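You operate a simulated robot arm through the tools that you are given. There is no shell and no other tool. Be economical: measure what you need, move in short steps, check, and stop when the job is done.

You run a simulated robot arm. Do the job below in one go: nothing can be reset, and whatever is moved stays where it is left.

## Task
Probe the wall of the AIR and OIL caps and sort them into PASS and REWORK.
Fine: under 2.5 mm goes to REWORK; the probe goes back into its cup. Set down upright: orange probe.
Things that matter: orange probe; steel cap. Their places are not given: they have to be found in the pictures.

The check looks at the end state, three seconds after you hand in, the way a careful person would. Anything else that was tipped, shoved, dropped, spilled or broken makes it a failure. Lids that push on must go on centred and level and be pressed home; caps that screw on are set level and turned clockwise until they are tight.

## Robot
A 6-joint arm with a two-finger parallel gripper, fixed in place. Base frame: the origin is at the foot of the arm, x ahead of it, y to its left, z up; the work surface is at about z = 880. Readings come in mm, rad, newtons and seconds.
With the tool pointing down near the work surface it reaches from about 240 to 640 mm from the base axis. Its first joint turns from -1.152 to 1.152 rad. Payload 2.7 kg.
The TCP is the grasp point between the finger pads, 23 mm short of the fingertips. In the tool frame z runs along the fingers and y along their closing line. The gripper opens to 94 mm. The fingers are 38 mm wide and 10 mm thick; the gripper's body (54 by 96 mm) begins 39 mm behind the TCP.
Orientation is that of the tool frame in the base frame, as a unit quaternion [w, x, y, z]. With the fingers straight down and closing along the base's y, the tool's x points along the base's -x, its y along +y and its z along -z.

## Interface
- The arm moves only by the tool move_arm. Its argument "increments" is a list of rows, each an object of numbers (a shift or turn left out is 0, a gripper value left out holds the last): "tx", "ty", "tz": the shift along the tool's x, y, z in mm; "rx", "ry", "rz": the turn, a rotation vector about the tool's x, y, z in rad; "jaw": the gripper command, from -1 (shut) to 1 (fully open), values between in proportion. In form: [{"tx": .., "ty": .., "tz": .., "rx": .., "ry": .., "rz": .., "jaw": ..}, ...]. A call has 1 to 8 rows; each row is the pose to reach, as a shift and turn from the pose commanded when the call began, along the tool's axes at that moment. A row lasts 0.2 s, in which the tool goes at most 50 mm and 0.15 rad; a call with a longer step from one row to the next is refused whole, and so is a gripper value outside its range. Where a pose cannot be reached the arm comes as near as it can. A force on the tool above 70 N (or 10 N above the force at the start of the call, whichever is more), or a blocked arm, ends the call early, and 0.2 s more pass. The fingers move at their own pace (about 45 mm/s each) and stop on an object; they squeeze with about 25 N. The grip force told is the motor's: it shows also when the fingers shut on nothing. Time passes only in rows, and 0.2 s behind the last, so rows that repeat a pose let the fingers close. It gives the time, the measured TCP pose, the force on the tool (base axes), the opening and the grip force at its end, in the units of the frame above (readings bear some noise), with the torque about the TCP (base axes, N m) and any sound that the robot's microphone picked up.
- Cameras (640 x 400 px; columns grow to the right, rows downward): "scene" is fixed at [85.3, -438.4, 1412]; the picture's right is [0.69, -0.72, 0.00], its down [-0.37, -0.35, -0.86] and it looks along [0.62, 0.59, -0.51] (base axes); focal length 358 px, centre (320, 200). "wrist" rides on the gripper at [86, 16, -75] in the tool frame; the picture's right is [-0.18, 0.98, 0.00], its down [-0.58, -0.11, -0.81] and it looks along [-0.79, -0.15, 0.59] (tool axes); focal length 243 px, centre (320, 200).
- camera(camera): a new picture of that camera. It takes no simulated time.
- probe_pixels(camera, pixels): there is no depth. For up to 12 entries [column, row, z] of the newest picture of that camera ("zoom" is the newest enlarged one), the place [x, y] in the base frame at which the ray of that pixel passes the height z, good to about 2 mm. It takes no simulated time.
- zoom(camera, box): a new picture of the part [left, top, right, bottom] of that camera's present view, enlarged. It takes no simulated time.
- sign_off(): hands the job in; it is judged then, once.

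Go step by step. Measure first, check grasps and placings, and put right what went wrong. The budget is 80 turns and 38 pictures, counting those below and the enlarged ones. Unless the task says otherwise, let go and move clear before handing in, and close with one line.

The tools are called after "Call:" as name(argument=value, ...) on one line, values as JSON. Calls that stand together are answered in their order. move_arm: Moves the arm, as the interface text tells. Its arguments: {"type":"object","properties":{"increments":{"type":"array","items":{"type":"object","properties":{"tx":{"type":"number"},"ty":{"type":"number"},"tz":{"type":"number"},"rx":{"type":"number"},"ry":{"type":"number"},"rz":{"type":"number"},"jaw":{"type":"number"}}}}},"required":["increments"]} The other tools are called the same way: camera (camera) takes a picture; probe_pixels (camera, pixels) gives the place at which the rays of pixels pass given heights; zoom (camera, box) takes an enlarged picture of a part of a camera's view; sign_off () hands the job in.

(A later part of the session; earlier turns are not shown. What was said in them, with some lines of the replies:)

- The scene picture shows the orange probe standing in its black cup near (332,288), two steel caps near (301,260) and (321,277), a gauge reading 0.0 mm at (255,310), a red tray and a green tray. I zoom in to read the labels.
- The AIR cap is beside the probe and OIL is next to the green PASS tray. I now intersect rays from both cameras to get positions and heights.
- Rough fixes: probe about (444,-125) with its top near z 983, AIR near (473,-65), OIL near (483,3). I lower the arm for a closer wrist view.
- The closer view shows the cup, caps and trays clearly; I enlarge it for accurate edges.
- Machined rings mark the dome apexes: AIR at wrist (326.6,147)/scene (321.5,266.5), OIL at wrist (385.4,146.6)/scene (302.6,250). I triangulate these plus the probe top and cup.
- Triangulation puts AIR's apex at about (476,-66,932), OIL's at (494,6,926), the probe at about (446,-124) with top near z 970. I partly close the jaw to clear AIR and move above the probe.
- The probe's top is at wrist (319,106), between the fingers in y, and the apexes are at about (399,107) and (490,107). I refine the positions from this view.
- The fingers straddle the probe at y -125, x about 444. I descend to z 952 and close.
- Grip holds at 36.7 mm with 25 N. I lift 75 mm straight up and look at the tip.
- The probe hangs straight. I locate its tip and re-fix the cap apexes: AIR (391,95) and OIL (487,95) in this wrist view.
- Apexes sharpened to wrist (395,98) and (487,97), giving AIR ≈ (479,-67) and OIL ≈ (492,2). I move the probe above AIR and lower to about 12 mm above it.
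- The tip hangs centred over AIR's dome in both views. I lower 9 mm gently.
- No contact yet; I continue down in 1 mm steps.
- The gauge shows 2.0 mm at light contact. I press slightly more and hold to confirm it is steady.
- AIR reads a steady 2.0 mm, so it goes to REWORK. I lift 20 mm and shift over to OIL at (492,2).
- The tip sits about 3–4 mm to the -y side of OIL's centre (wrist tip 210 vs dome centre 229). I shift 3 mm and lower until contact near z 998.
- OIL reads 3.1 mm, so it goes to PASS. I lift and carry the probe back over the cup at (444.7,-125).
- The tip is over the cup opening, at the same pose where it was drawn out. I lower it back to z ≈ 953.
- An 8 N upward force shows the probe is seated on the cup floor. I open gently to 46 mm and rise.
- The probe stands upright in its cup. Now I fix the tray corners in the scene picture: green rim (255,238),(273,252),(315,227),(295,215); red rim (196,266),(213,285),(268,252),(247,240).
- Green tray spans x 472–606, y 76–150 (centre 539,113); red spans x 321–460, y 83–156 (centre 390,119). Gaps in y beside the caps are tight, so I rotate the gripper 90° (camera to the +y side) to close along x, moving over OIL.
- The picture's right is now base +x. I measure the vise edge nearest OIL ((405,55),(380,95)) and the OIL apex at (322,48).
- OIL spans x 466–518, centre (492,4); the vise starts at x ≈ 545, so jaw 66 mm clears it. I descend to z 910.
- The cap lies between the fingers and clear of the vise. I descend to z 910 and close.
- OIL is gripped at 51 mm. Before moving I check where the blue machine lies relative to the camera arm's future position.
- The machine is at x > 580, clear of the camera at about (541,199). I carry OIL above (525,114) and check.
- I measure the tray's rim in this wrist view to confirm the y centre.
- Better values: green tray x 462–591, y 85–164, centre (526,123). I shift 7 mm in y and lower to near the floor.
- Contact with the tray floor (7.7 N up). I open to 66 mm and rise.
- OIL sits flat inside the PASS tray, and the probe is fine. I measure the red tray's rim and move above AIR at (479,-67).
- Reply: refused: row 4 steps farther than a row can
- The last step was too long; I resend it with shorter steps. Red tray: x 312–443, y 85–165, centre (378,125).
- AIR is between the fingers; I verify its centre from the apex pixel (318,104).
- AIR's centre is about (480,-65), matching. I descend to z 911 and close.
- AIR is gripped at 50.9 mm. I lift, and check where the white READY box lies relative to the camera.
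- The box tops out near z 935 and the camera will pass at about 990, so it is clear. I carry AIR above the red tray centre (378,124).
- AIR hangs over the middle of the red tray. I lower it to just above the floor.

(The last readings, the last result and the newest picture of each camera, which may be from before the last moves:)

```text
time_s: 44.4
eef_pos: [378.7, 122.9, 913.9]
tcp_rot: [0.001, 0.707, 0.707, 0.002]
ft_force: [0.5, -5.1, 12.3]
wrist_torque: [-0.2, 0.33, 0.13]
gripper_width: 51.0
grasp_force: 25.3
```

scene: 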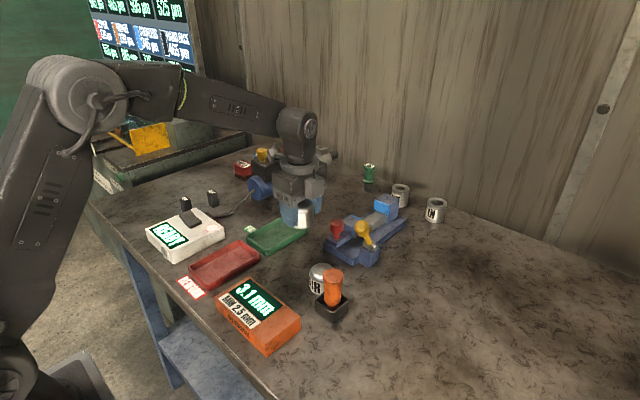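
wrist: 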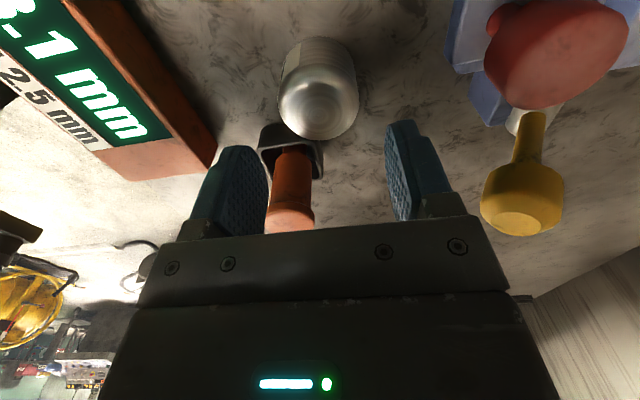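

AIR is on the tray floor (12 N up). I release and rise.

Call:
move_arm(increments=[{"jaw": 0.4}, {"jaw": 0.4}, {"jaw": 0.4}, {"tz": -30}, {"tz": -70}, {"tz": -110}, {"tz": -150}, {"tz": -150}])

Call:
camera(camera="scene")

Call:
zoom(camera="scene", box=[170, 200, 370, 330])

```text
time_s: 46.2
eef_pos: [378.3, 123.2, 1066.1]
tcp_rot: [0.001, 0.707, 0.708, 0.0]
ft_force: [-0.1, -0.5, -0.3]
wrist_torque: [0.0, -0.01, 0.0]
gripper_width: 66.0
grasp_force: 0.1
```

```text
4 pictures are left
```

scene: 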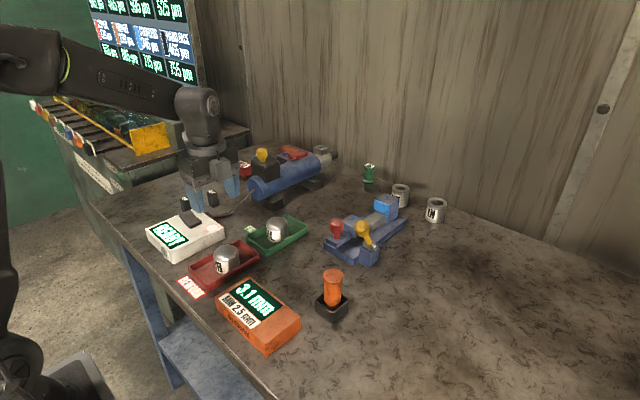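

```text
3.08 times, centred on (270, 265) of scene
```

zoom: 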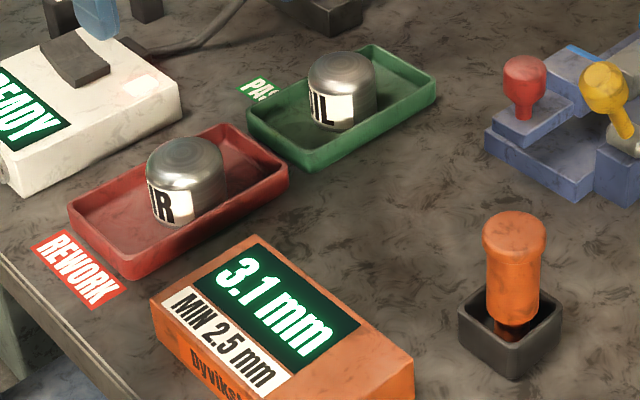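

Both caps sit flat in their trays (AIR in REWORK, OIL in PASS), the probe stands upright in its cup, nothing else has moved, and the gripper is clear. I hand in.

Call:
sign_off()

```text
The job is handed in.
```

I handed in the job: AIR measured 2.0 mm and is in REWORK, OIL measured 3.1 mm and is in PASS, and the orange probe is upright in its cup.
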